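You operate a simulated robot arm through the tools that you are given. There is no shell and no other tool.

The job below is to be done with a simulated robot arm. You get a single attempt, and the scene is never put back.

TASK
Measure the unmarked grey sock and sort it by size.
Fine: lay it on the length board, slide the length stop up to the toe, read the display, draw the stop right back; its bay in the size tray follows the scale.

It is judged by the outcome, as a careful person would: the job done as asked, and still so three seconds after it is handed in. It fails if anything else is knocked over, pushed out of place, dropped, spilled or broken.

THE ROBOT
A 6-joint arm with a two-finger gripper, fixed in place. Base frame: the origin is at the foot of the arm, x ahead of it, y to its left, z up; the work surface is at about z = 0.8. Lengths are in m, angles in rad, forces in N, time in s.
Its first joint turns from -2.897 to 2.897 rad. Payload 3.43 kg.
The tool frame sits at the grasp point between the pads (the TCP): z along the fingers, y along the line on which they close. The tips reach 0.02 m beyond it. The gripper opens to 0.19 m. The gripper's body begins 0.248 m behind the TCP.
Orientation is told as [roll, pitch, yaw] about the base's x, y, z axes, in that order, counted from this pose: with the fingers straight down and closing along the base's y, the tool's x points along the base's -x, its y along +y and its z along -z.

THE INTERFACE
- The arm moves only by the tool apply_moves. Its argument "motion" is a list that holds one entry, the list of rows, each a list of 6 numbers: the shift along the tool's x, y, z in m, then the turn, a rotation vector about the tool's x, y, z in rad. In form: [[[tx, ty, tz, rx, ry, rz], ...]]. A call has 1 to 20 rows; each row is the pose to reach, as a shift and turn from the pose commanded when the call began, along the tool's axes at that moment. "grip" is the gripper command, from -1 (shut) to 1 (fully open), values between in proportion, set as the call begins (left out, the last holds). Rows are played at 5 a second. More than 0.05 m and 0.15 rad between two rows, or a gripper value outside its range, and nothing of the call is played. A pose out of reach is approached as far as the arm can. The call stops where the force on the tool passes 40 N (or 10 N more than at its start, if that is more) or the arm is blocked; 0.2 s more then pass. The fingers move at their own pace (about 0.153 m/s each) and stop on an object; they squeeze with about 38 N. The grip force told is the motor's: it shows also when the fingers shut on nothing. Time passes only in rows, and 0.2 s behind the last, so rows that repeat a pose let the fingers close. The reply holds the time, the measured pose of the TCP, the force on the tool along the base axes, the opening and the grip force, in the units named above and with some noise, with the torque about the TCP (base axes, N m) and any sound that the robot's microphone picked up, and new pictures: "views" is both (left out), scene, wrist or none.
- Cameras (640 x 400 px; columns grow to the right, rows downward): "scene" is fixed at [0.05, -0.5003, 1.5387]; the picture's right is [0.44, -0.90, 0.00], its down [-0.53, -0.26, -0.81] and it looks along [0.72, 0.36, -0.59] (base axes); focal length 350 px, centre (320, 200). "wrist" rides on the gripper at [0.071, -0.008, -0.288] in the tool frame; the picture's right is [0.12, 0.99, 0.00], its down [-0.96, 0.11, -0.25] and it looks along [-0.25, 0.03, 0.97] (tool axes); focal length 261 px, centre (320, 200). There is no depth. A picture from a camera that has moved, and an enlarged one, comes with that camera's place and axes in the base frame and with its lens.
- slide_trunk(by): slides the trunk up (or, below 0, down) by that many m; the arm rides with it, the base frame stays. It gives what a move gives, with no picture.
- inspect(camera, box): a new picture of the part [left, top, right, bottom] of that camera's present view, enlarged. The clock stands still meanwhile.
- sign_off(): hands the job in; it is judged then, once.

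Nothing tells you positions but the pictures and the camera data. Unless the task says otherwise, let go and move clear before handing in.

The tools are called after "Request:" by a JSON object that holds its "api" and its "payload". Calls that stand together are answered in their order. apply_moves: Moves the arm, as the interface text tells. Its arguments: {"type":"object","properties":{"motion":{"type":"array","items":{"type":"array","items":{"type":"array","items":{"type":"number"}}}},"grip":{"type":"number"},"views":{"type":"string","enum":["both","scene","wrist","none"]}},"required":["motion"]} The other tools are called the same way: slide_trunk (by) slides the trunk up or down; inspect (camera, box) takes an enlarged picture of a part of a camera's view; sign_off () hands the job in.

At the start:

```text
t: 0.0
eef_pos: [0.7554, 0.2096, 1.1655]
ee_rot: [0.001, 0.002, 0.0]
wrist_force: [0.0, -0.7, -0.7]
moment: [-0.01, 0.02, 0.0]
gripper_width: 0.1896
grasp_force: 0.1
trunk travel left (down, up): [-0.2, 0.24]
```

scene: 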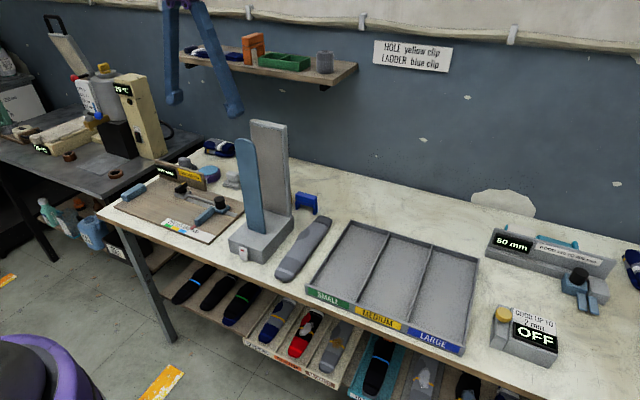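
wrist: 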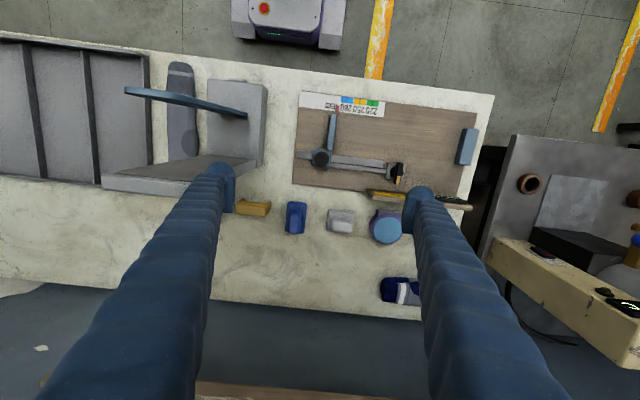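

I see a bench with a brown length board (left), a grey sock lying flat near a blue/grey form stand, a three-bay size tray, and a thickness gauge at right. I'll look closer at each before moving anything.

Request:
{"api": "inspect", "payload": {"camera": "scene", "box": [100, 130, 260, 250]}}

Request:
{"api": "inspect", "payload": {"camera": "scene", "box": [220, 180, 480, 360]}}

Request:
{"api": "inspect", "payload": {"camera": "scene", "box": [470, 210, 640, 380]}}

Request:
{"api": "inspect", "payload": {"camera": "wrist", "box": [280, 80, 500, 220]}}

Request:
{"api": "inspect", "payload": {"camera": "wrist", "box": [90, 40, 300, 220]}}

```text
3.33 times, centred on (180, 190) of scene
camera zoom: at [0.05, -0.5003, 1.5387], right [0.44, -0.9, 0.0], down [-0.53, -0.26, -0.81], along [0.72, 0.36, -0.59], focal length 1165 px, centre (787, 233)
```

zoom: 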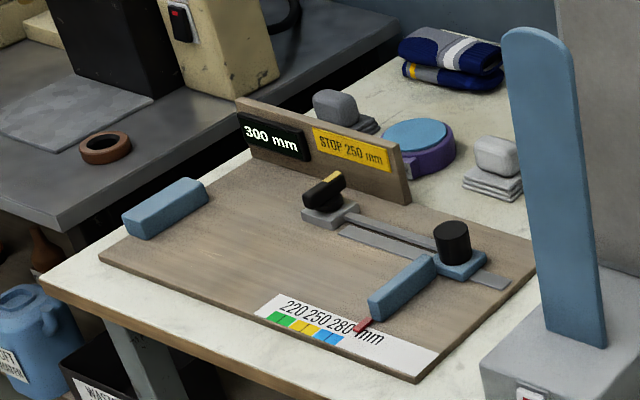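

```text
2.22 times, centred on (350, 270) of scene
camera zoom: at [0.05, -0.5003, 1.5387], right [0.44, -0.9, 0.0], down [-0.53, -0.26, -0.81], along [0.72, 0.36, -0.59], focal length 777 px, centre (253, 44)
```

zoom: 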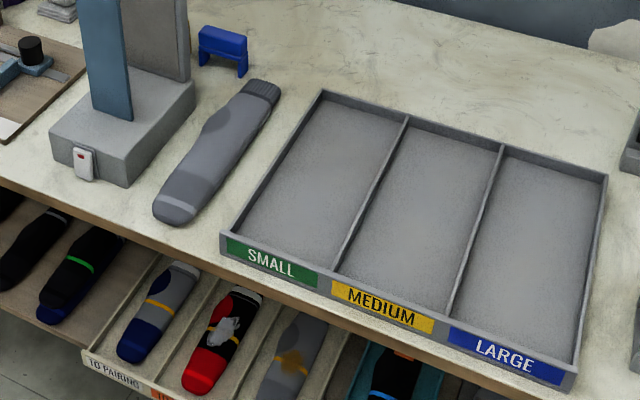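

```text
2.35 times, centred on (555, 295) of scene
camera zoom: at [0.05, -0.5003, 1.5387], right [0.44, -0.9, 0.0], down [-0.53, -0.26, -0.81], along [0.72, 0.36, -0.59], focal length 822 px, centre (-233, -24)
```

zoom: 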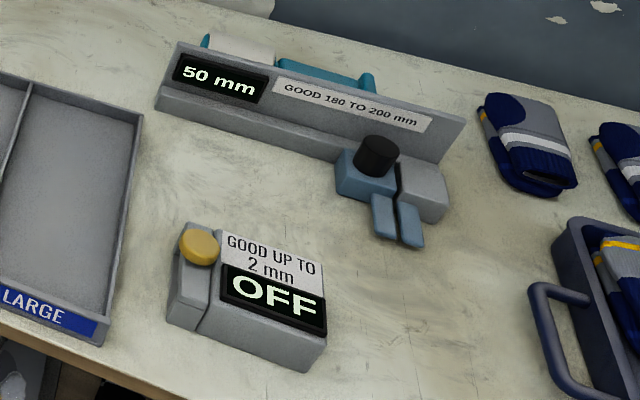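

```text
2.86 times, centred on (390, 150) of wrist
camera zoom: at [0.6859, 0.2013, 1.4538], right [-0.12, 0.99, 0.0], down [0.96, 0.11, 0.25], along [0.24, 0.03, -0.97], focal length 745 px, centre (120, 343)
```

zoom: 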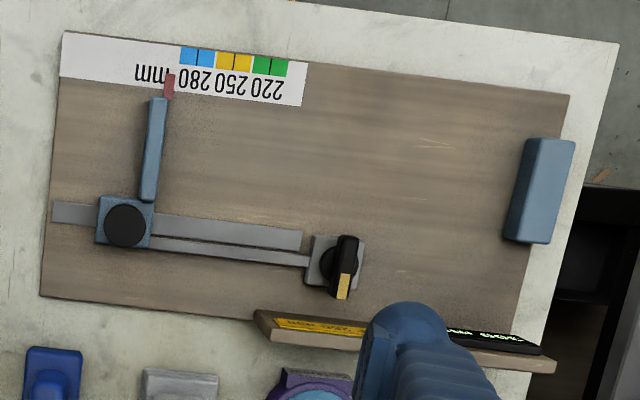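

```text
2.22 times, centred on (195, 130) of wrist
camera zoom: at [0.6859, 0.2013, 1.4538], right [-0.12, 0.99, 0.0], down [0.96, 0.11, 0.25], along [0.24, 0.03, -0.97], focal length 579 px, centre (598, 356)
```

zoom: 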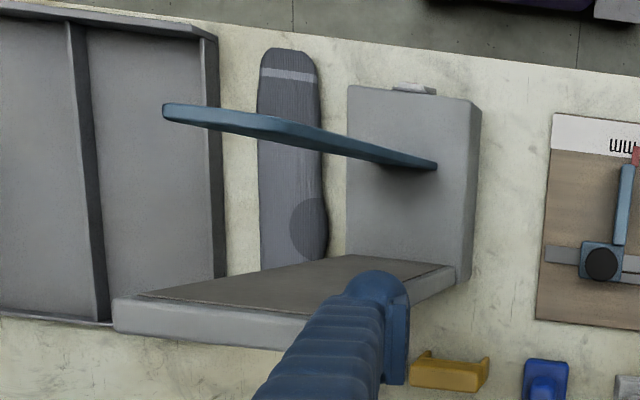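

I see the length board at about (0.67, 0.4), with a fixed blue end block at y≈0.56 and the slider stop at y≈0.23. There is also a lock-like knob labelled "STOP 250 mm". The sock lies at about (0.57–0.86, −0.11), next to a tall stand. I'll move the wrist camera over the board to study it before touching anything.

Request:
{"api": "apply_moves", "payload": {"motion": [[[0.0225, 0.028, 0.019, 0, 0, 0], [0.045, 0.057, 0.038, 0, 0, 0], [0.0675, 0.085, 0.058, 0, 0, 0], [0.09, 0.113, 0.077, 0, 0, 0], [0.1125, 0.142, 0.096, 0, 0, 0], [0.135, 0.17, 0.1155, 0, 0, 0], [0.135, 0.17, 0.1155, 0, 0, 0]]], "grip": 1}}

```text
t: 1.6
eef_pos: [0.6183, 0.3819, 1.0502]
ee_rot: [0.0, 0.001, 0.0]
wrist_force: [-0.9, 1.1, 0.3]
moment: [-0.08, -0.01, 0.04]
gripper_width: 0.1902
grasp_force: 0.0
trunk travel left (down, up): [-0.2, 0.24]
camera wrist: at [0.5483, 0.3733, 1.339], right [-0.12, 0.99, 0.0], down [0.96, 0.11, 0.25], along [0.24, 0.03, -0.97], focal length 261 px, centre (320, 200)
```

scene: 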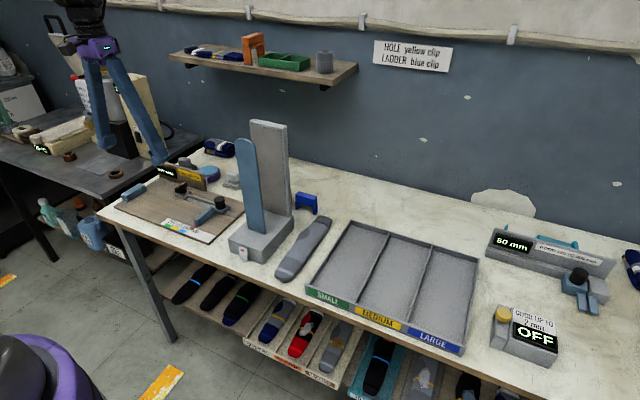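
wrist: 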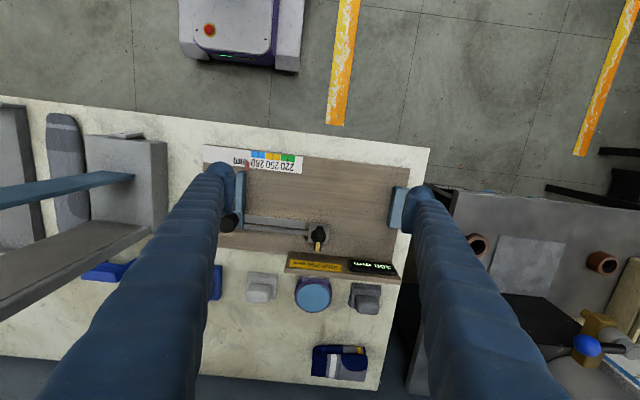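

Request:
{"api": "inspect", "payload": {"camera": "wrist", "box": [190, 130, 430, 290]}}

Request:
{"api": "inspect", "payload": {"camera": "wrist", "box": [240, 140, 320, 190]}}

Request:
{"api": "inspect", "payload": {"camera": "scene", "box": [150, 160, 230, 220]}}

Request:
{"api": "inspect", "payload": {"camera": "wrist", "box": [0, 90, 200, 310]}}

```text
2.50 times, centred on (310, 210) of wrist
camera zoom: at [0.5483, 0.3733, 1.339], right [-0.12, 0.99, 0.0], down [0.96, 0.11, 0.25], along [0.24, 0.03, -0.97], focal length 652 px, centre (345, 175)
```

zoom: 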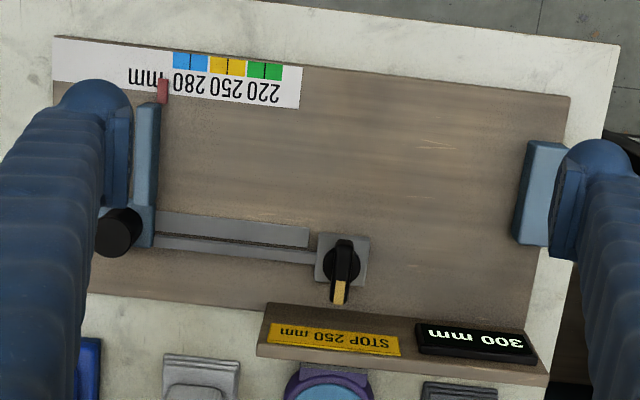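

```text
8.00 times, centred on (280, 165) of wrist
camera zoom: at [0.5483, 0.3733, 1.339], right [-0.12, 0.99, 0.0], down [0.96, 0.11, 0.25], along [0.24, 0.03, -0.97], focal length 2085 px, centre (640, 480)
```

zoom: 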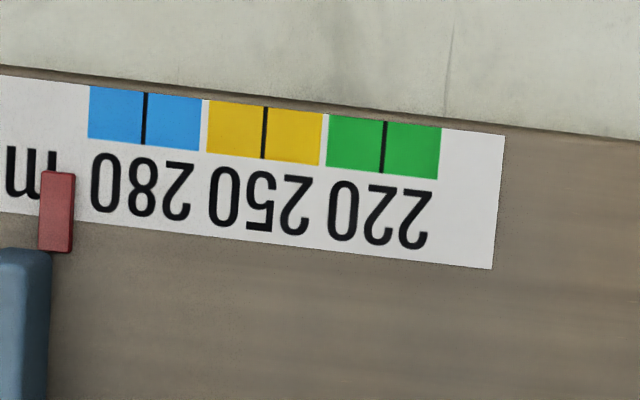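

```text
6.67 times, centred on (190, 190) of scene
camera zoom: at [0.05, -0.5003, 1.5387], right [0.44, -0.9, 0.0], down [-0.53, -0.26, -0.81], along [0.72, 0.36, -0.59], focal length 2330 px, centre (1187, 267)
```

zoom: 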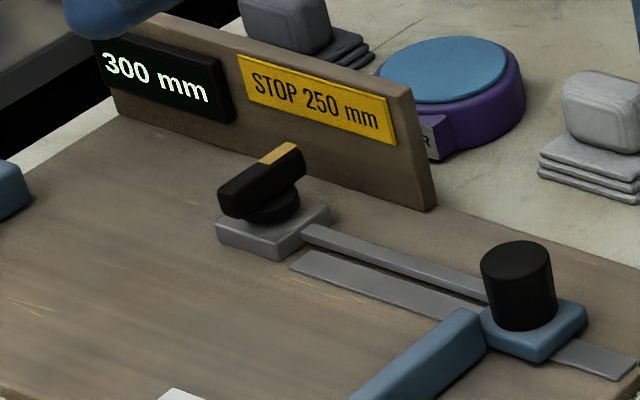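

```text
1.82 times, centred on (100, 200) of wrist
camera zoom: at [0.5483, 0.3733, 1.339], right [-0.12, 0.99, 0.0], down [0.96, 0.11, 0.25], along [0.24, 0.03, -0.97], focal length 474 px, centre (720, 200)
```

zoom: 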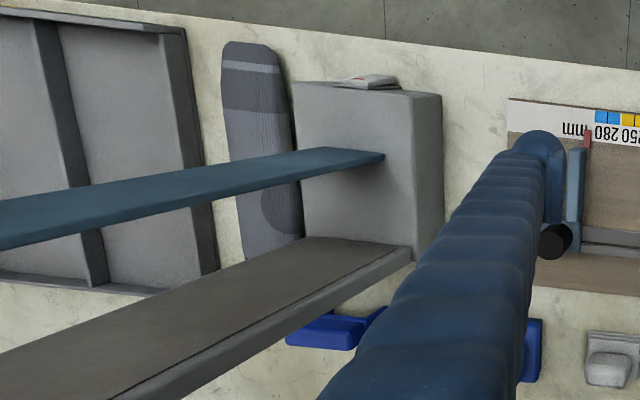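

The scale reads 220 = green (SMALL), 250 = yellow (MEDIUM) and 280 = blue (LARGE), and the knob seems to be a 250 mm limit stop on the slider. Next I'll go round the front of the tall stand at a safe height to look at the sock and stand from above.

Request:
{"api": "apply_moves", "payload": {"motion": [[[0.03, 0, -0.03, 0, 0, 0], [0.06, -0.02, -0.06, 0, 0, 0], [0.09, -0.05, -0.09, 0, 0, 0], [0.12, -0.075, -0.115, 0, 0, 0], [0.12, -0.12, -0.13, 0, 0, 0], [0.12, -0.165, -0.13, 0, 0, 0], [0.12, -0.21, -0.13, 0, 0, 0], [0.12, -0.255, -0.13, 0, 0, 0], [0.12, -0.3, -0.13, 0, 0, 0], [0.12, -0.345, -0.13, 0, 0, 0], [0.12, -0.39, -0.13, 0, 0, 0], [0.12, -0.435, -0.13, 0, 0, 0], [0.12, -0.48, -0.13, 0, 0, 0], [0.12, -0.51, -0.13, 0, 0, 0], [0.12, -0.51, -0.13, 0, 0, 0]]], "grip": 1}}

```text
refused: row 3 steps farther than a row can; nothing moved
```

The board reading is unchanged. One step in that move was slightly too long, so I'll replay the same path with shorter steps.

Request:
{"api": "apply_moves", "payload": {"motion": [[[0.03, 0, -0.03, 0, 0, 0], [0.06, -0.01, -0.06, 0, 0, 0], [0.09, -0.03, -0.09, 0, 0, 0], [0.12, -0.055, -0.115, 0, 0, 0], [0.12, -0.1, -0.13, 0, 0, 0], [0.12, -0.145, -0.13, 0, 0, 0], [0.12, -0.19, -0.13, 0, 0, 0], [0.12, -0.235, -0.13, 0, 0, 0], [0.12, -0.28, -0.13, 0, 0, 0], [0.12, -0.325, -0.13, 0, 0, 0], [0.12, -0.37, -0.13, 0, 0, 0], [0.12, -0.415, -0.13, 0, 0, 0], [0.12, -0.46, -0.13, 0, 0, 0], [0.12, -0.505, -0.13, 0, 0, 0], [0.12, -0.51, -0.13, 0, 0, 0]]], "grip": 1}}

```text
t: 4.8
eef_pos: [0.4989, -0.1308, 1.1806]
ee_rot: [0.0, -0.001, -0.001]
wrist_force: [-0.2, 0.1, 0.5]
moment: [0.12, -0.05, -0.04]
gripper_width: 0.1899
grasp_force: 0.0
trunk travel left (down, up): [-0.2, 0.24]
camera wrist: at [0.4281, -0.1393, 1.4687], right [-0.12, 0.99, 0.0], down [0.96, 0.12, 0.25], along [0.25, 0.03, -0.97], focal length 261 px, centre (320, 200)
```

scene: 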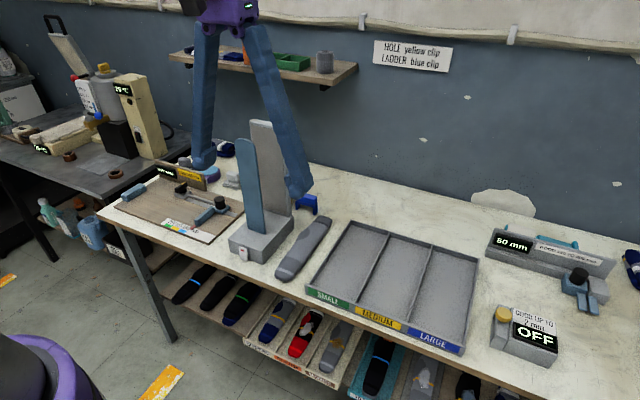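
wrist: 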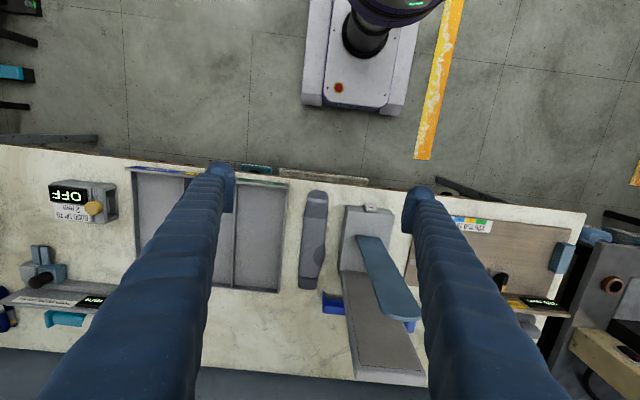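

Request:
{"api": "inspect", "payload": {"camera": "wrist", "box": [280, 160, 440, 260]}}

Request:
{"api": "inspect", "payload": {"camera": "wrist", "box": [270, 170, 350, 310]}}

Request:
{"api": "inspect", "payload": {"camera": "wrist", "box": [300, 190, 440, 390]}}

```text
4.00 times, centred on (360, 210) of wrist
camera zoom: at [0.4281, -0.1393, 1.4687], right [-0.12, 0.99, 0.0], down [0.96, 0.12, 0.25], along [0.25, 0.03, -0.97], focal length 1043 px, centre (160, 160)
```

zoom: 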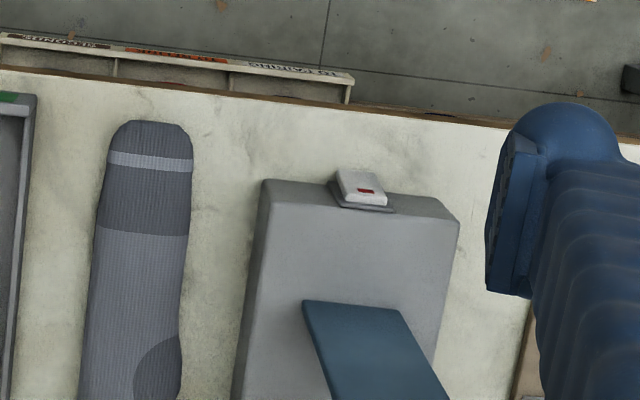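

```text
2.86 times, centred on (310, 240) of wrist
camera zoom: at [0.4281, -0.1393, 1.4687], right [-0.12, 0.99, 0.0], down [0.96, 0.12, 0.25], along [0.25, 0.03, -0.97], focal length 745 px, centre (349, 86)
```

zoom: 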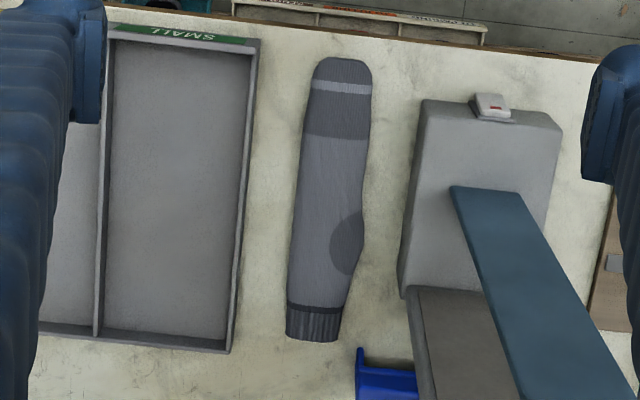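

```text
2.00 times, centred on (370, 290) of wrist
camera zoom: at [0.4281, -0.1393, 1.4687], right [-0.12, 0.99, 0.0], down [0.96, 0.12, 0.25], along [0.25, 0.03, -0.97], focal length 521 px, centre (220, 20)
```

zoom: 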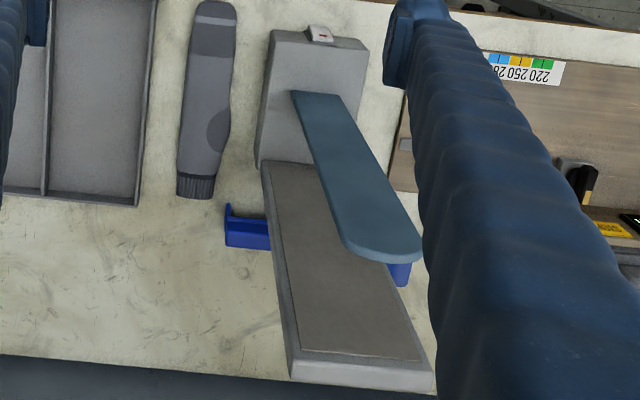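

The sock lies from toe (0.57, −0.129) to cuff (0.86, −0.124), 6–7 cm wide, with the tray wall at y≈−0.20 and the stand box at y≈−0.05. I'll narrow the gripper and come down over the toe end at x≈0.61, clear of the paddle.

Request:
{"api": "apply_moves", "payload": {"motion": [[[-0.03, 0.002, 0, 0, 0, 0], [-0.07, 0.004, 0, 0, 0, 0], [-0.111, 0.005, 0, 0, 0, 0], [-0.111, 0.005, 0.045, 0, 0, 0], [-0.111, 0.005, 0.09, 0, 0, 0], [-0.111, 0.005, 0.135, 0, 0, 0], [-0.111, 0.005, 0.18, 0, 0, 0], [-0.111, 0.005, 0.225, 0, 0, 0], [-0.111, 0.005, 0.27, 0, 0, 0], [-0.111, 0.005, 0.28, 0, 0, 0], [-0.111, 0.005, 0.28, 0, 0, 0]]], "grip": -0.1}}

```text
t: 7.2
eef_pos: [0.6117, -0.1249, 0.9004]
ee_rot: [0.0, -0.001, -0.002]
wrist_force: [0.1, 0.3, 0.6]
moment: [0.01, 0.01, 0.03]
gripper_width: 0.0856
grasp_force: 0.0
trunk travel left (down, up): [-0.2, 0.24]
camera wrist: at [0.5409, -0.1332, 1.1884], right [-0.12, 0.99, 0.0], down [0.96, 0.11, 0.25], along [0.25, 0.03, -0.97], focal length 261 px, centre (320, 200)
```

scene: 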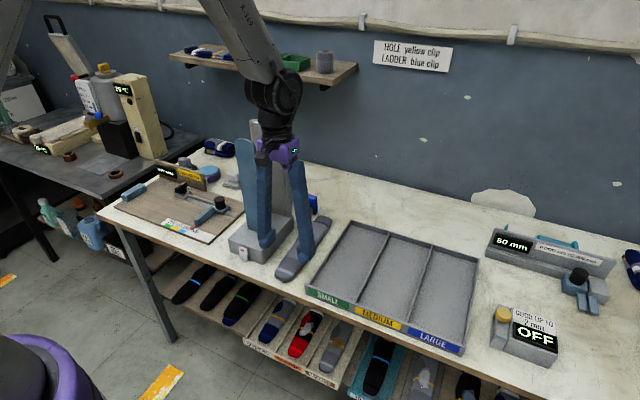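
wrist: 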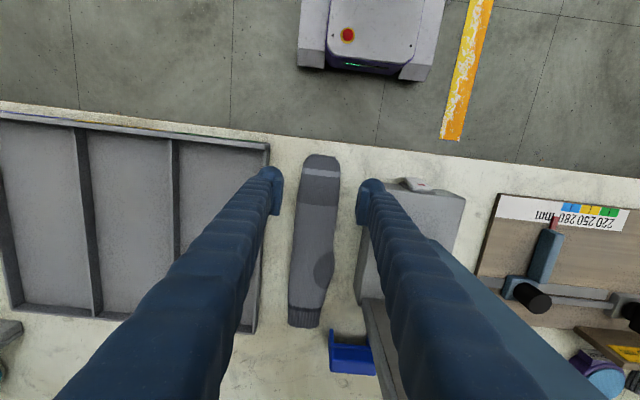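

The fingers straddle the toe end. I'll zoom in to check clearances to the box and tray before the last descent.

Request:
{"api": "inspect", "payload": {"camera": "wrist", "box": [240, 140, 400, 240]}}

Request:
{"api": "inspect", "payload": {"camera": "scene", "box": [220, 120, 380, 300]}}

```text
4.00 times, centred on (320, 190) of wrist
camera zoom: at [0.5409, -0.1332, 1.1884], right [-0.12, 0.99, 0.0], down [0.96, 0.11, 0.25], along [0.25, 0.03, -0.97], focal length 1043 px, centre (320, 240)
```

zoom: 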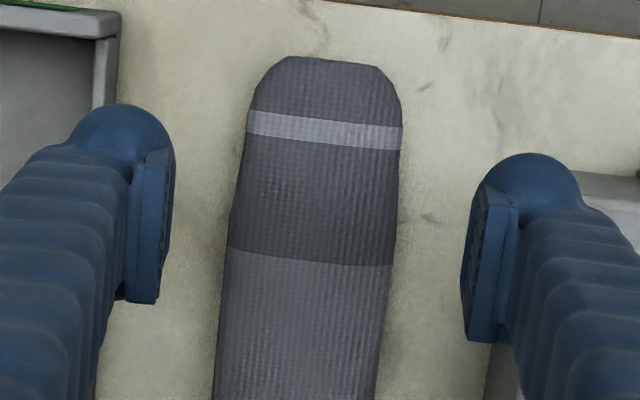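

```text
2.22 times, centred on (300, 210) of scene
camera zoom: at [0.05, -0.5003, 1.5387], right [0.44, -0.9, 0.0], down [-0.53, -0.26, -0.81], along [0.72, 0.36, -0.59], focal length 777 px, centre (364, 178)
```

zoom: 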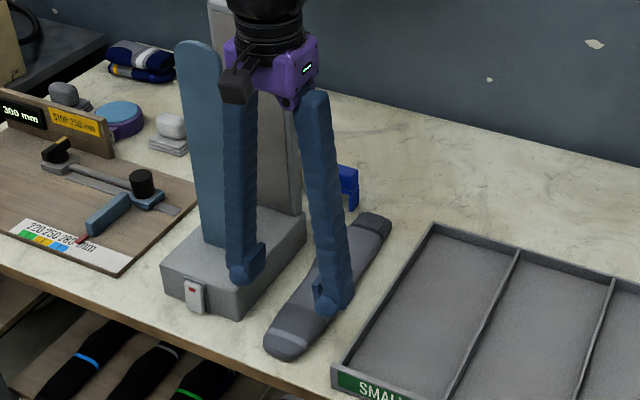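

The fingers are thicker than I expected, with their outer edge near y≈−0.05 beside the box. I'll narrow the opening to about 7 cm and go down to just above the table.

Request:
{"api": "apply_moves", "payload": {"motion": [[[0, 0, 0, 0, 0, 0], [0, 0, 0, 0, 0, 0], [0, 0, 0.03, 0, 0, 0], [0, 0, 0.055, 0, 0, 0], [0, 0, 0.068, 0, 0, 0], [0, 0, 0.074, 0, 0, 0], [0, 0, 0.074, 0, 0, 0]]], "grip": -0.26}}

```text
t: 8.8
eef_pos: [0.6089, -0.1246, 0.8272]
ee_rot: [0.0, 0.003, 0.001]
wrist_force: [-0.3, 0.1, -0.8]
moment: [0.02, -0.01, -0.04]
gripper_width: 0.0703
grasp_force: 0.0
trunk travel left (down, up): [-0.2, 0.24]
camera wrist: at [0.5399, -0.1334, 1.1155], right [-0.12, 0.99, 0.0], down [0.96, 0.11, 0.25], along [0.24, 0.03, -0.97], focal length 261 px, centre (320, 200)
```

scene: 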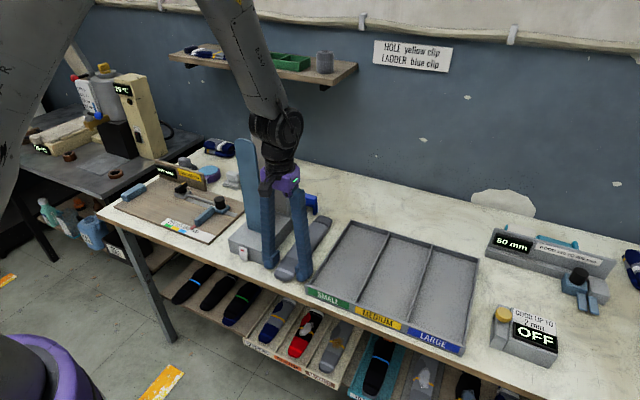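
wrist: 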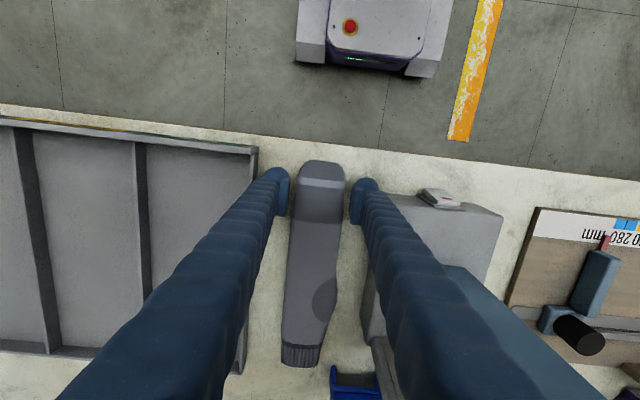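

Request:
{"api": "inspect", "payload": {"camera": "wrist", "box": [240, 140, 400, 240]}}

Request:
{"api": "inspect", "payload": {"camera": "scene", "box": [230, 170, 350, 290]}}

```text
4.00 times, centred on (320, 190) of wrist
camera zoom: at [0.5399, -0.1334, 1.1155], right [-0.12, 0.99, 0.0], down [0.96, 0.11, 0.25], along [0.24, 0.03, -0.97], focal length 1043 px, centre (320, 240)
```

zoom: 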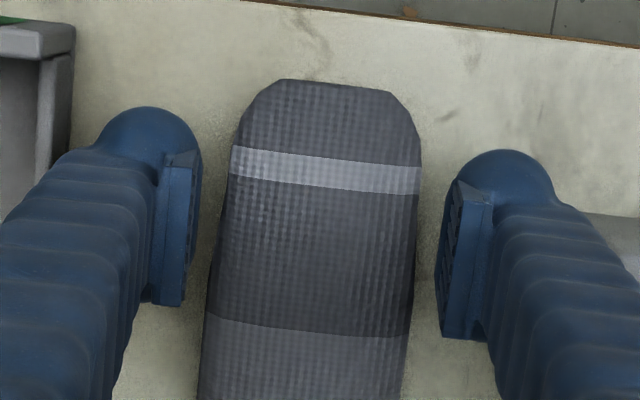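

```text
3.33 times, centred on (290, 230) of scene
camera zoom: at [0.05, -0.5003, 1.5387], right [0.44, -0.9, 0.0], down [-0.53, -0.26, -0.81], along [0.72, 0.36, -0.59], focal length 1165 px, centre (420, 100)
```

zoom: 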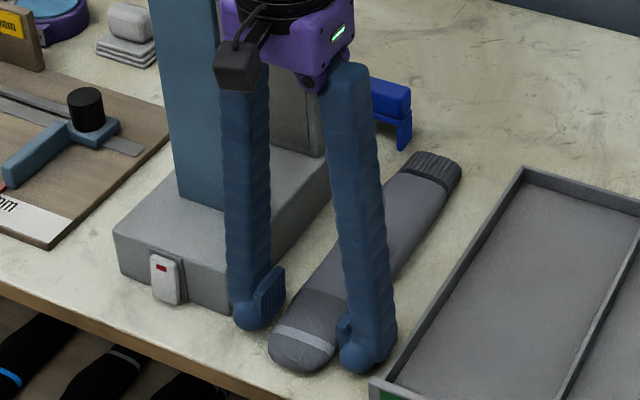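

The fingers stand on either side of the toe section with clearance all round. I'll lower 3 mm and close on the sock.

Request:
{"api": "apply_moves", "payload": {"motion": [[[0, 0, 0.003, 0, 0, 0], [0, 0, 0.003, 0, 0, 0], [0, 0, 0.003, 0, 0, 0], [0, 0, 0.003, 0, 0, 0]]], "grip": -1}}

```text
t: 9.8
eef_pos: [0.6104, -0.1253, 0.8264]
ee_rot: [-0.003, -0.004, 0.0]
wrist_force: [-4.6, 1.5, 15.4]
moment: [0.04, 0.29, -0.03]
gripper_width: 0.0523
grasp_force: 37.8
trunk travel left (down, up): [-0.2, 0.24]
stopped in row 4: the force on the tool passed its limit at 41 N (the readings are from after the stop); the commanded pose is now the measured one
camera wrist: at [0.539, -0.1334, 1.1146], right [-0.12, 0.99, 0.0], down [0.96, 0.12, 0.25], along [0.25, 0.03, -0.97], focal length 261 px, centre (320, 200)
```

scene: 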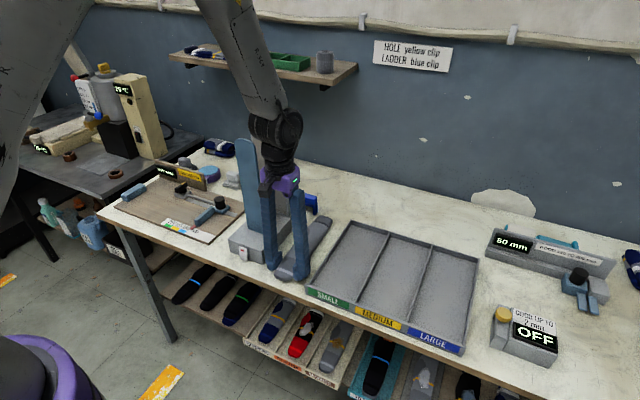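
wrist: 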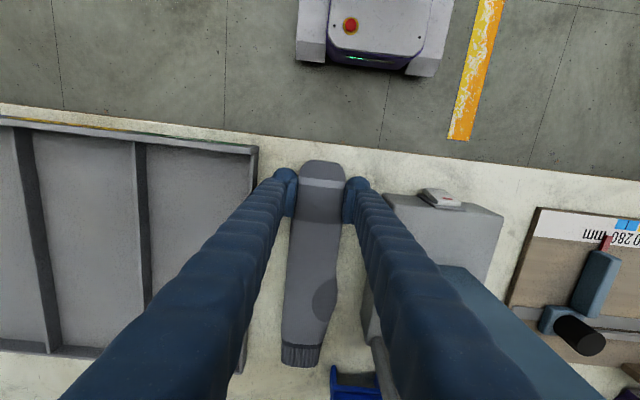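

The sock is gripped at 52 mm width, and the tips were pressing lightly on the table. I'll lift a little and watch how the sock behaves.

Request:
{"api": "apply_moves", "payload": {"motion": [[[0, 0, -0.01, 0, 0, 0], [0, 0, -0.025, 0, 0, 0], [0, 0, -0.05, 0, 0, 0], [0, 0, -0.05, 0, 0, 0]]], "grip": -1}}

Request:
{"api": "inspect", "payload": {"camera": "scene", "box": [230, 170, 350, 290]}}

```text
t: 10.8
eef_pos: [0.6128, -0.1249, 0.8777]
ee_rot: [0.0, -0.002, -0.001]
wrist_force: [-0.1, -0.4, -0.3]
moment: [-0.01, 0.02, 0.0]
gripper_width: 0.0524
grasp_force: 38.1
trunk travel left (down, up): [-0.2, 0.24]
camera wrist: at [0.5417, -0.1341, 1.1648], right [-0.12, 0.99, 0.0], down [0.96, 0.11, 0.25], along [0.25, 0.03, -0.97], focal length 261 px, centre (320, 200)
```

scene: 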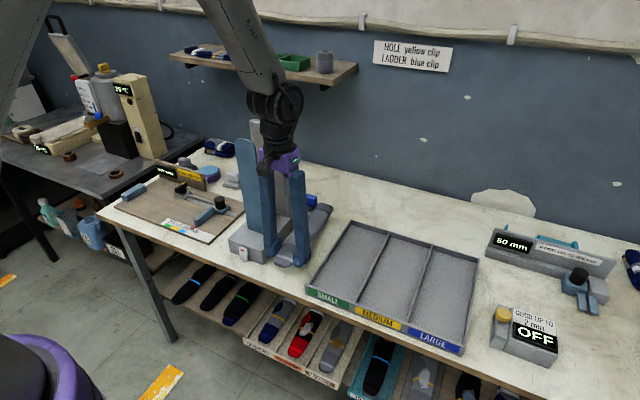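
wrist: 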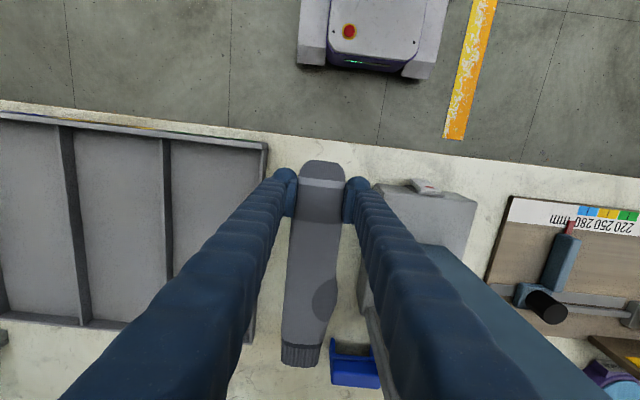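

```text
3.33 times, centred on (290, 230) of scene
camera zoom: at [0.05, -0.5003, 1.5387], right [0.44, -0.9, 0.0], down [-0.53, -0.26, -0.81], along [0.72, 0.36, -0.59], focal length 1165 px, centre (420, 100)
```

zoom: 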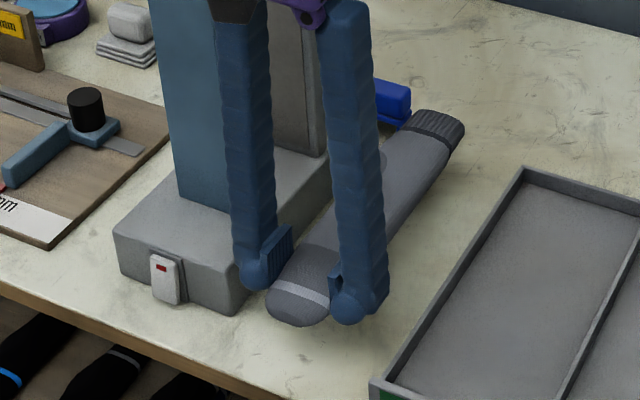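

The sock is stiff, gripped firmly and lying flat in the fingers. I'll lift it straight up above the stand's height (about 1.16), then swing it over toward the board.

Request:
{"api": "apply_moves", "payload": {"motion": [[[0, 0, -0.04, 0, 0, 0], [0, 0, -0.085, 0, 0, 0], [0, 0, -0.13, 0, 0, 0], [0, 0, -0.175, 0, 0, 0], [0, 0, -0.22, 0, 0, 0], [0, 0, -0.265, 0, 0, 0], [0, 0, -0.31, 0, 0, 0], [0, 0, -0.355, 0, 0, 0], [0, 0, -0.38, 0, 0, 0], [0, 0, -0.38, 0, 0, 0]]], "grip": -1}}

```text
t: 13.0
eef_pos: [0.6086, -0.1223, 1.2532]
ee_rot: [0.0, 0.0, -0.002]
wrist_force: [-1.0, 0.3, -0.7]
moment: [0.03, 0.04, 0.02]
gripper_width: 0.0524
grasp_force: 37.6
trunk travel left (down, up): [-0.2, 0.24]
camera wrist: at [0.5377, -0.1316, 1.5416], right [-0.12, 0.99, 0.0], down [0.96, 0.11, 0.25], along [0.25, 0.03, -0.97], focal length 261 px, centre (320, 200)
```

scene: 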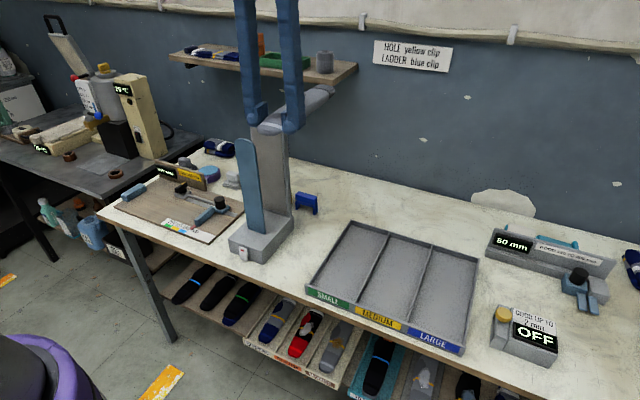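
wrist: 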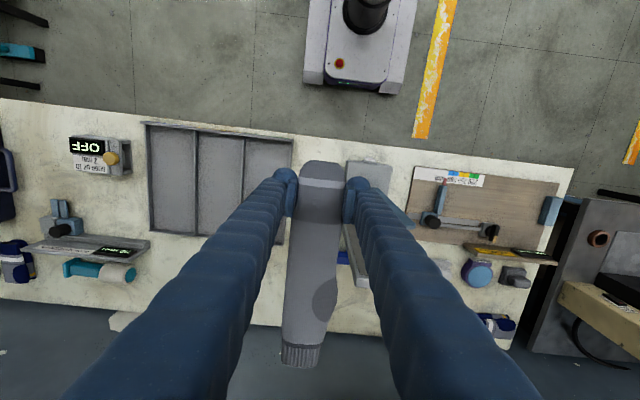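

The sock is above the stand, with about 6 cm to spare. I'll now swing it over toward the board while turning it 90° so the cuff faces the end block (+y).

Request:
{"api": "apply_moves", "payload": {"motion": [[[0, 0.0327, 0, 0, 0, -0.1309], [0.001, 0.0653, 0, 0, 0, -0.2618], [0.002, 0.098, 0, 0, 0, -0.3927], [0.003, 0.1307, 0, 0, 0, -0.5236], [0.004, 0.1633, 0, 0, 0, -0.6545], [0.005, 0.196, 0, 0, 0, -0.7854], [0.006, 0.2287, 0, 0, 0, -0.9163], [0.007, 0.2613, 0, 0, 0, -1.0472], [0.008, 0.294, 0, 0, 0, -1.1781], [0.008, 0.3267, 0, 0, 0, -1.309], [0.0086, 0.3593, 0, 0, 0, -1.4399], [0.0086, 0.392, 0, 0, 0, -1.5708], [0.0086, 0.392, 0, 0, 0, -1.5708], [0.0086, 0.392, 0, 0, 0, -1.5708]]], "grip": -1}}

```text
t: 16.0
eef_pos: [0.6035, 0.2682, 1.2537]
ee_rot: [-0.002, 0.0, 1.569]
wrist_force: [1.0, 0.5, -0.9]
moment: [0.03, 0.01, -0.01]
gripper_width: 0.0522
grasp_force: 38.0
trunk travel left (down, up): [-0.2, 0.24]
camera wrist: at [0.6107, 0.1979, 1.542], right [-0.99, -0.12, 0.0], down [-0.12, 0.96, 0.25], along [-0.03, 0.25, -0.97], focal length 261 px, centre (320, 200)
```

scene: 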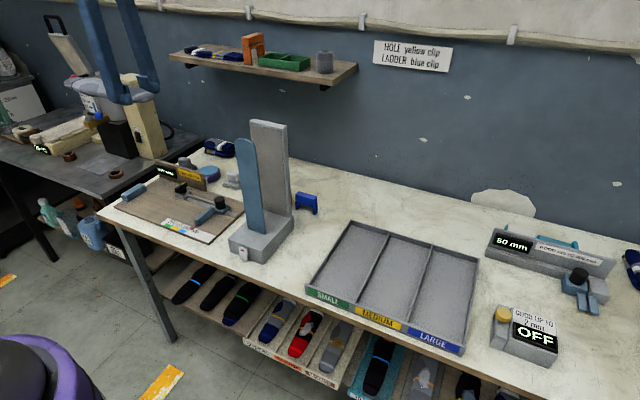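
wrist: 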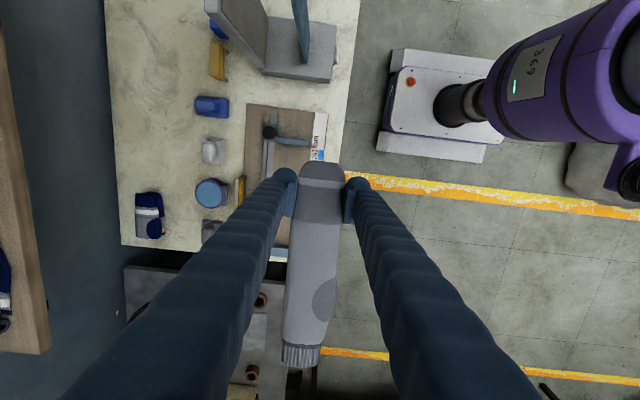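

The sock now hangs flat with the cuff toward +y. I'll move it over the lane at x≈0.675 and come down to about 10 cm above the board to check the alignment.

Request:
{"api": "apply_moves", "payload": {"motion": [[[-0.002, -0.03, 0.02, 0, 0, 0], [-0.004, -0.06, 0.045, 0, 0, 0], [-0.007, -0.0715, 0.085, 0, 0, 0], [-0.007, -0.0715, 0.13, 0, 0, 0], [-0.007, -0.0715, 0.175, 0, 0, 0], [-0.007, -0.0715, 0.22, 0, 0, 0], [-0.007, -0.0715, 0.265, 0, 0, 0], [-0.007, -0.0715, 0.31, 0, 0, 0], [-0.007, -0.0715, 0.33, 0, 0, 0], [-0.007, -0.0715, 0.33, 0, 0, 0]]], "grip": -1}}

Request:
{"api": "inspect", "payload": {"camera": "wrist", "box": [220, 100, 420, 225]}}

Request:
{"api": "inspect", "payload": {"camera": "wrist", "box": [220, 270, 420, 395]}}

Request:
{"api": "inspect", "payload": {"camera": "scene", "box": [90, 110, 270, 250]}}

```text
t: 18.2
eef_pos: [0.6783, 0.271, 0.9242]
ee_rot: [-0.001, 0.0, 1.571]
wrist_force: [0.2, -0.1, -1.0]
moment: [-0.06, -0.02, -0.01]
gripper_width: 0.0526
grasp_force: 38.0
trunk travel left (down, up): [-0.2, 0.24]
camera wrist: at [0.6851, 0.2021, 1.2126], right [-0.99, -0.12, 0.0], down [-0.12, 0.96, 0.25], along [-0.03, 0.24, -0.97], focal length 261 px, centre (320, 200)
```

scene: 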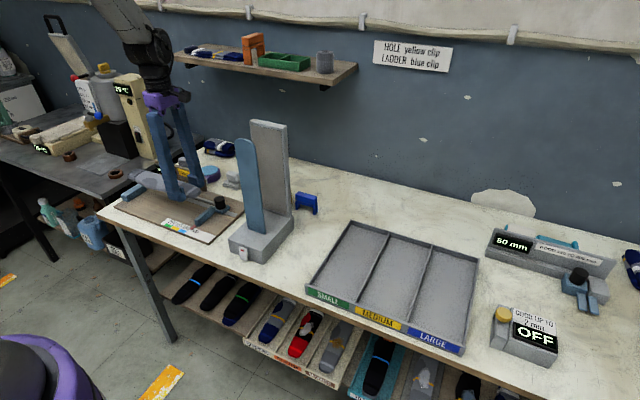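
wrist: 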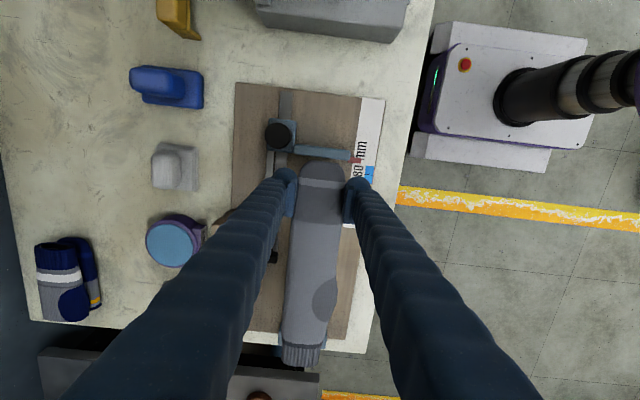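

```text
3.20 times, centred on (320, 162) of wrist
camera zoom: at [0.6851, 0.2021, 1.2126], right [-0.99, -0.12, 0.0], down [-0.12, 0.96, 0.25], along [-0.03, 0.24, -0.97], focal length 834 px, centre (320, 320)
```

zoom: 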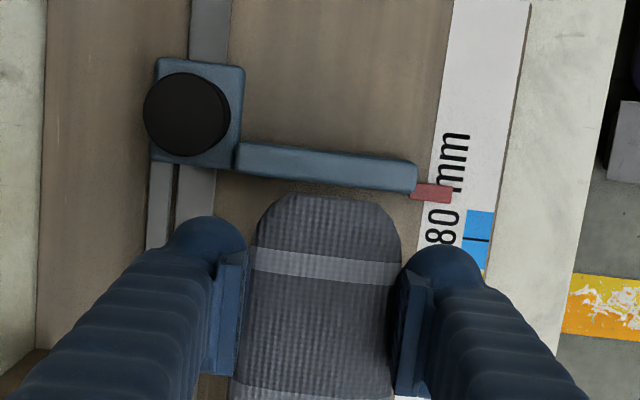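

```text
3.20 times, centred on (320, 332) of wrist
camera zoom: at [0.6851, 0.2021, 1.2126], right [-0.99, -0.12, 0.0], down [-0.12, 0.96, 0.25], along [-0.03, 0.24, -0.97], focal length 834 px, centre (320, -224)
```

zoom: 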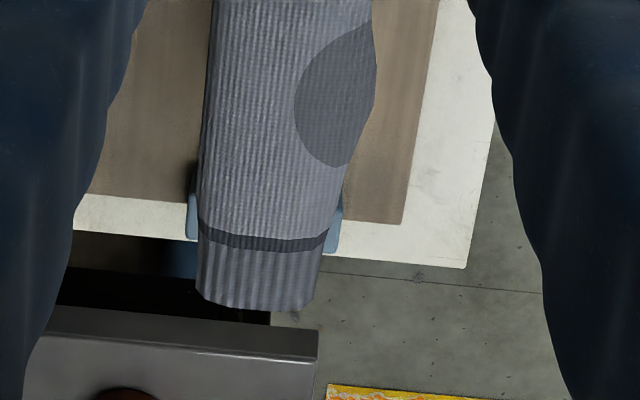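

```text
2.86 times, centred on (180, 180) of scene
camera zoom: at [0.05, -0.5003, 1.5387], right [0.44, -0.9, 0.0], down [-0.53, -0.26, -0.81], along [0.72, 0.36, -0.59], focal length 999 px, centre (720, 257)
```

zoom: 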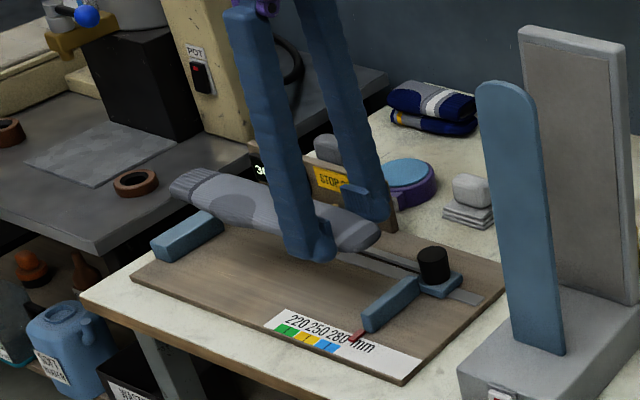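

Toe is at about y 0.233 and cuff at about 0.52–0.53, against a stop face near 0.236 and block face near 0.535, so I need to shift about +8 mm in y and a little toward −x, away from the rail. I'll do that and lower to just above the block height to check again.

Request:
{"api": "apply_moves", "payload": {"motion": [[[-0.008, 0.008, 0.0, 0, 0, 0], [-0.008, 0.008, 0.03, 0, 0, 0], [-0.008, 0.008, 0.05, 0, 0, 0], [-0.008, 0.008, 0.057, 0, 0, 0], [-0.008, 0.008, 0.057, 0, 0, 0]]], "grip": -1}}

Request:
{"api": "inspect", "payload": {"camera": "wrist", "box": [220, 100, 420, 225]}}

Request:
{"api": "inspect", "payload": {"camera": "wrist", "box": [220, 270, 420, 395]}}

Request:
{"api": "inspect", "payload": {"camera": "scene", "box": [105, 160, 245, 250]}}

```text
t: 19.4
eef_pos: [0.6649, 0.2818, 0.8681]
ee_rot: [-0.001, -0.002, 1.571]
wrist_force: [-0.5, 0.3, -0.1]
moment: [-0.08, -0.03, -0.02]
gripper_width: 0.0522
grasp_force: 37.6
trunk travel left (down, up): [-0.2, 0.24]
camera wrist: at [0.6744, 0.2117, 1.1572], right [-0.99, -0.12, 0.0], down [-0.12, 0.96, 0.25], along [-0.03, 0.24, -0.97], focal length 261 px, centre (320, 200)
```

scene: 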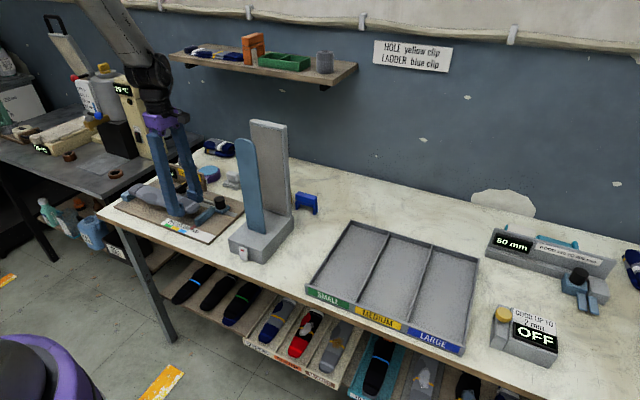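
wrist: 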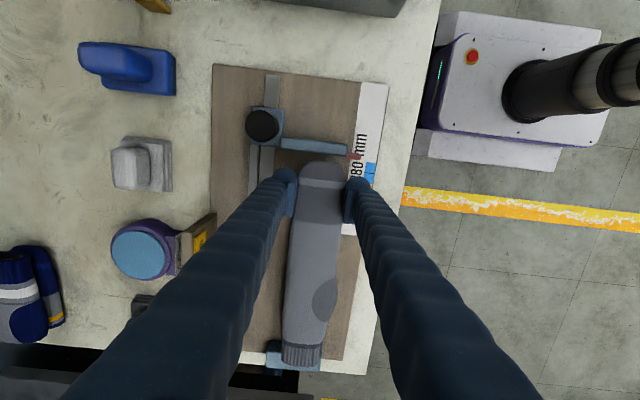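

```text
3.20 times, centred on (320, 162) of wrist
camera zoom: at [0.6744, 0.2117, 1.1572], right [-0.99, -0.12, 0.0], down [-0.12, 0.96, 0.25], along [-0.03, 0.24, -0.97], focal length 834 px, centre (320, 320)
```

zoom: 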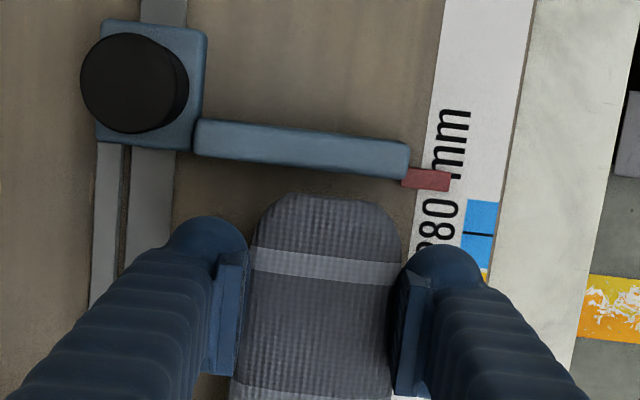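

```text
3.20 times, centred on (320, 332) of wrist
camera zoom: at [0.6744, 0.2117, 1.1572], right [-0.99, -0.12, 0.0], down [-0.12, 0.96, 0.25], along [-0.03, 0.24, -0.97], focal length 834 px, centre (320, -224)
```

zoom: 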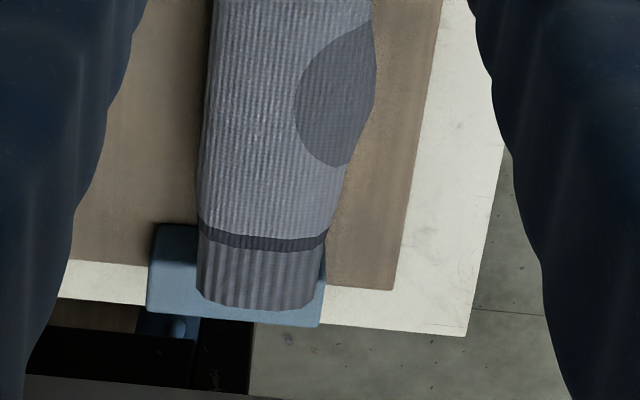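

```text
4.44 times, centred on (175, 205) of scene
camera zoom: at [0.05, -0.5003, 1.5387], right [0.44, -0.9, 0.0], down [-0.53, -0.26, -0.81], along [0.72, 0.36, -0.59], focal length 1553 px, centre (964, 178)
```

zoom: 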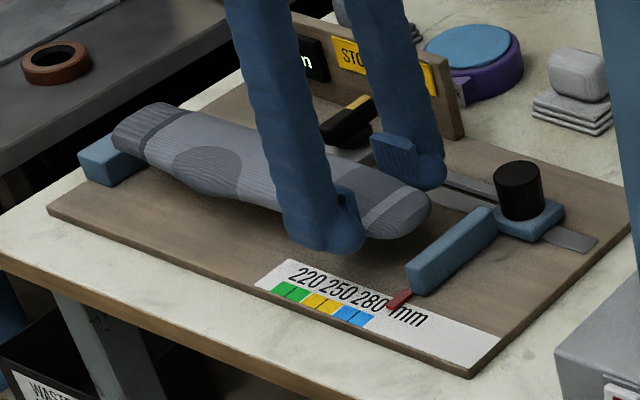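

The toe looks clear of the stop, but I need a closer look at the cuff against the block before lowering.

Request:
{"api": "inspect", "payload": {"camera": "wrist", "box": [250, 325, 340, 380]}}

Request:
{"api": "inspect", "payload": {"camera": "scene", "box": [115, 170, 165, 205]}}

Request:
{"api": "inspect", "payload": {"camera": "scene", "box": [180, 190, 230, 230]}}

```text
7.11 times, centred on (295, 352) of wrist
camera zoom: at [0.6744, 0.2117, 1.1572], right [-0.99, -0.12, 0.0], down [-0.12, 0.96, 0.25], along [-0.03, 0.24, -0.97], focal length 1854 px, centre (498, -884)
```

zoom: 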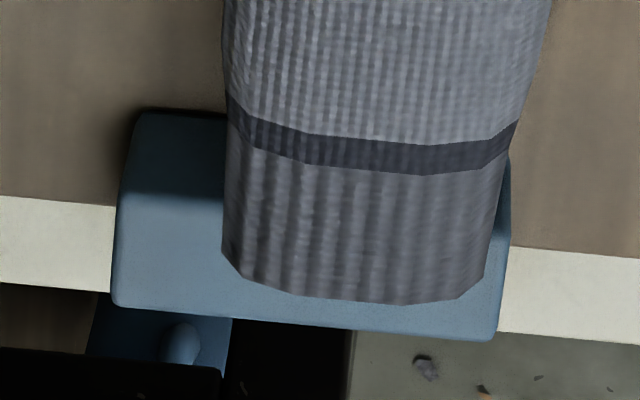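

```text
11.43 times, centred on (140, 188) of scene
camera zoom: at [0.05, -0.5003, 1.5387], right [0.44, -0.9, 0.0], down [-0.53, -0.26, -0.81], along [0.72, 0.36, -0.59], focal length 3994 px, centre (2377, 343)
```

zoom: 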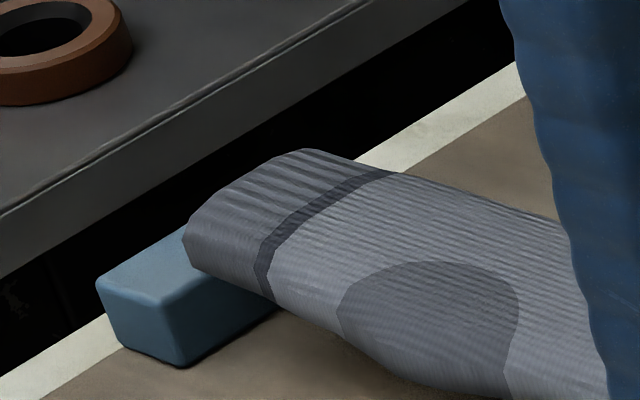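

```text
10.00 times, centred on (205, 210) of scene
camera zoom: at [0.05, -0.5003, 1.5387], right [0.44, -0.9, 0.0], down [-0.53, -0.26, -0.81], along [0.72, 0.36, -0.59], focal length 3495 px, centre (1470, 100)
```

zoom: 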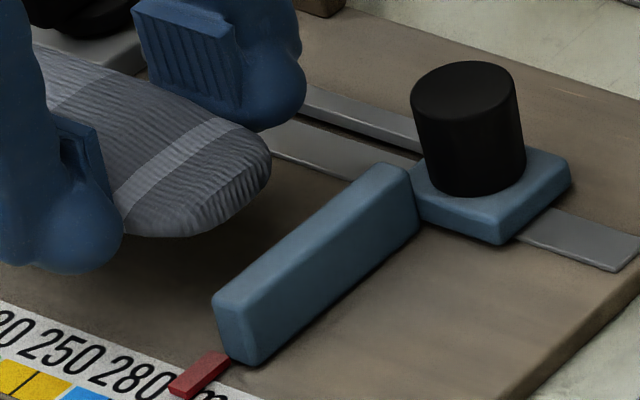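

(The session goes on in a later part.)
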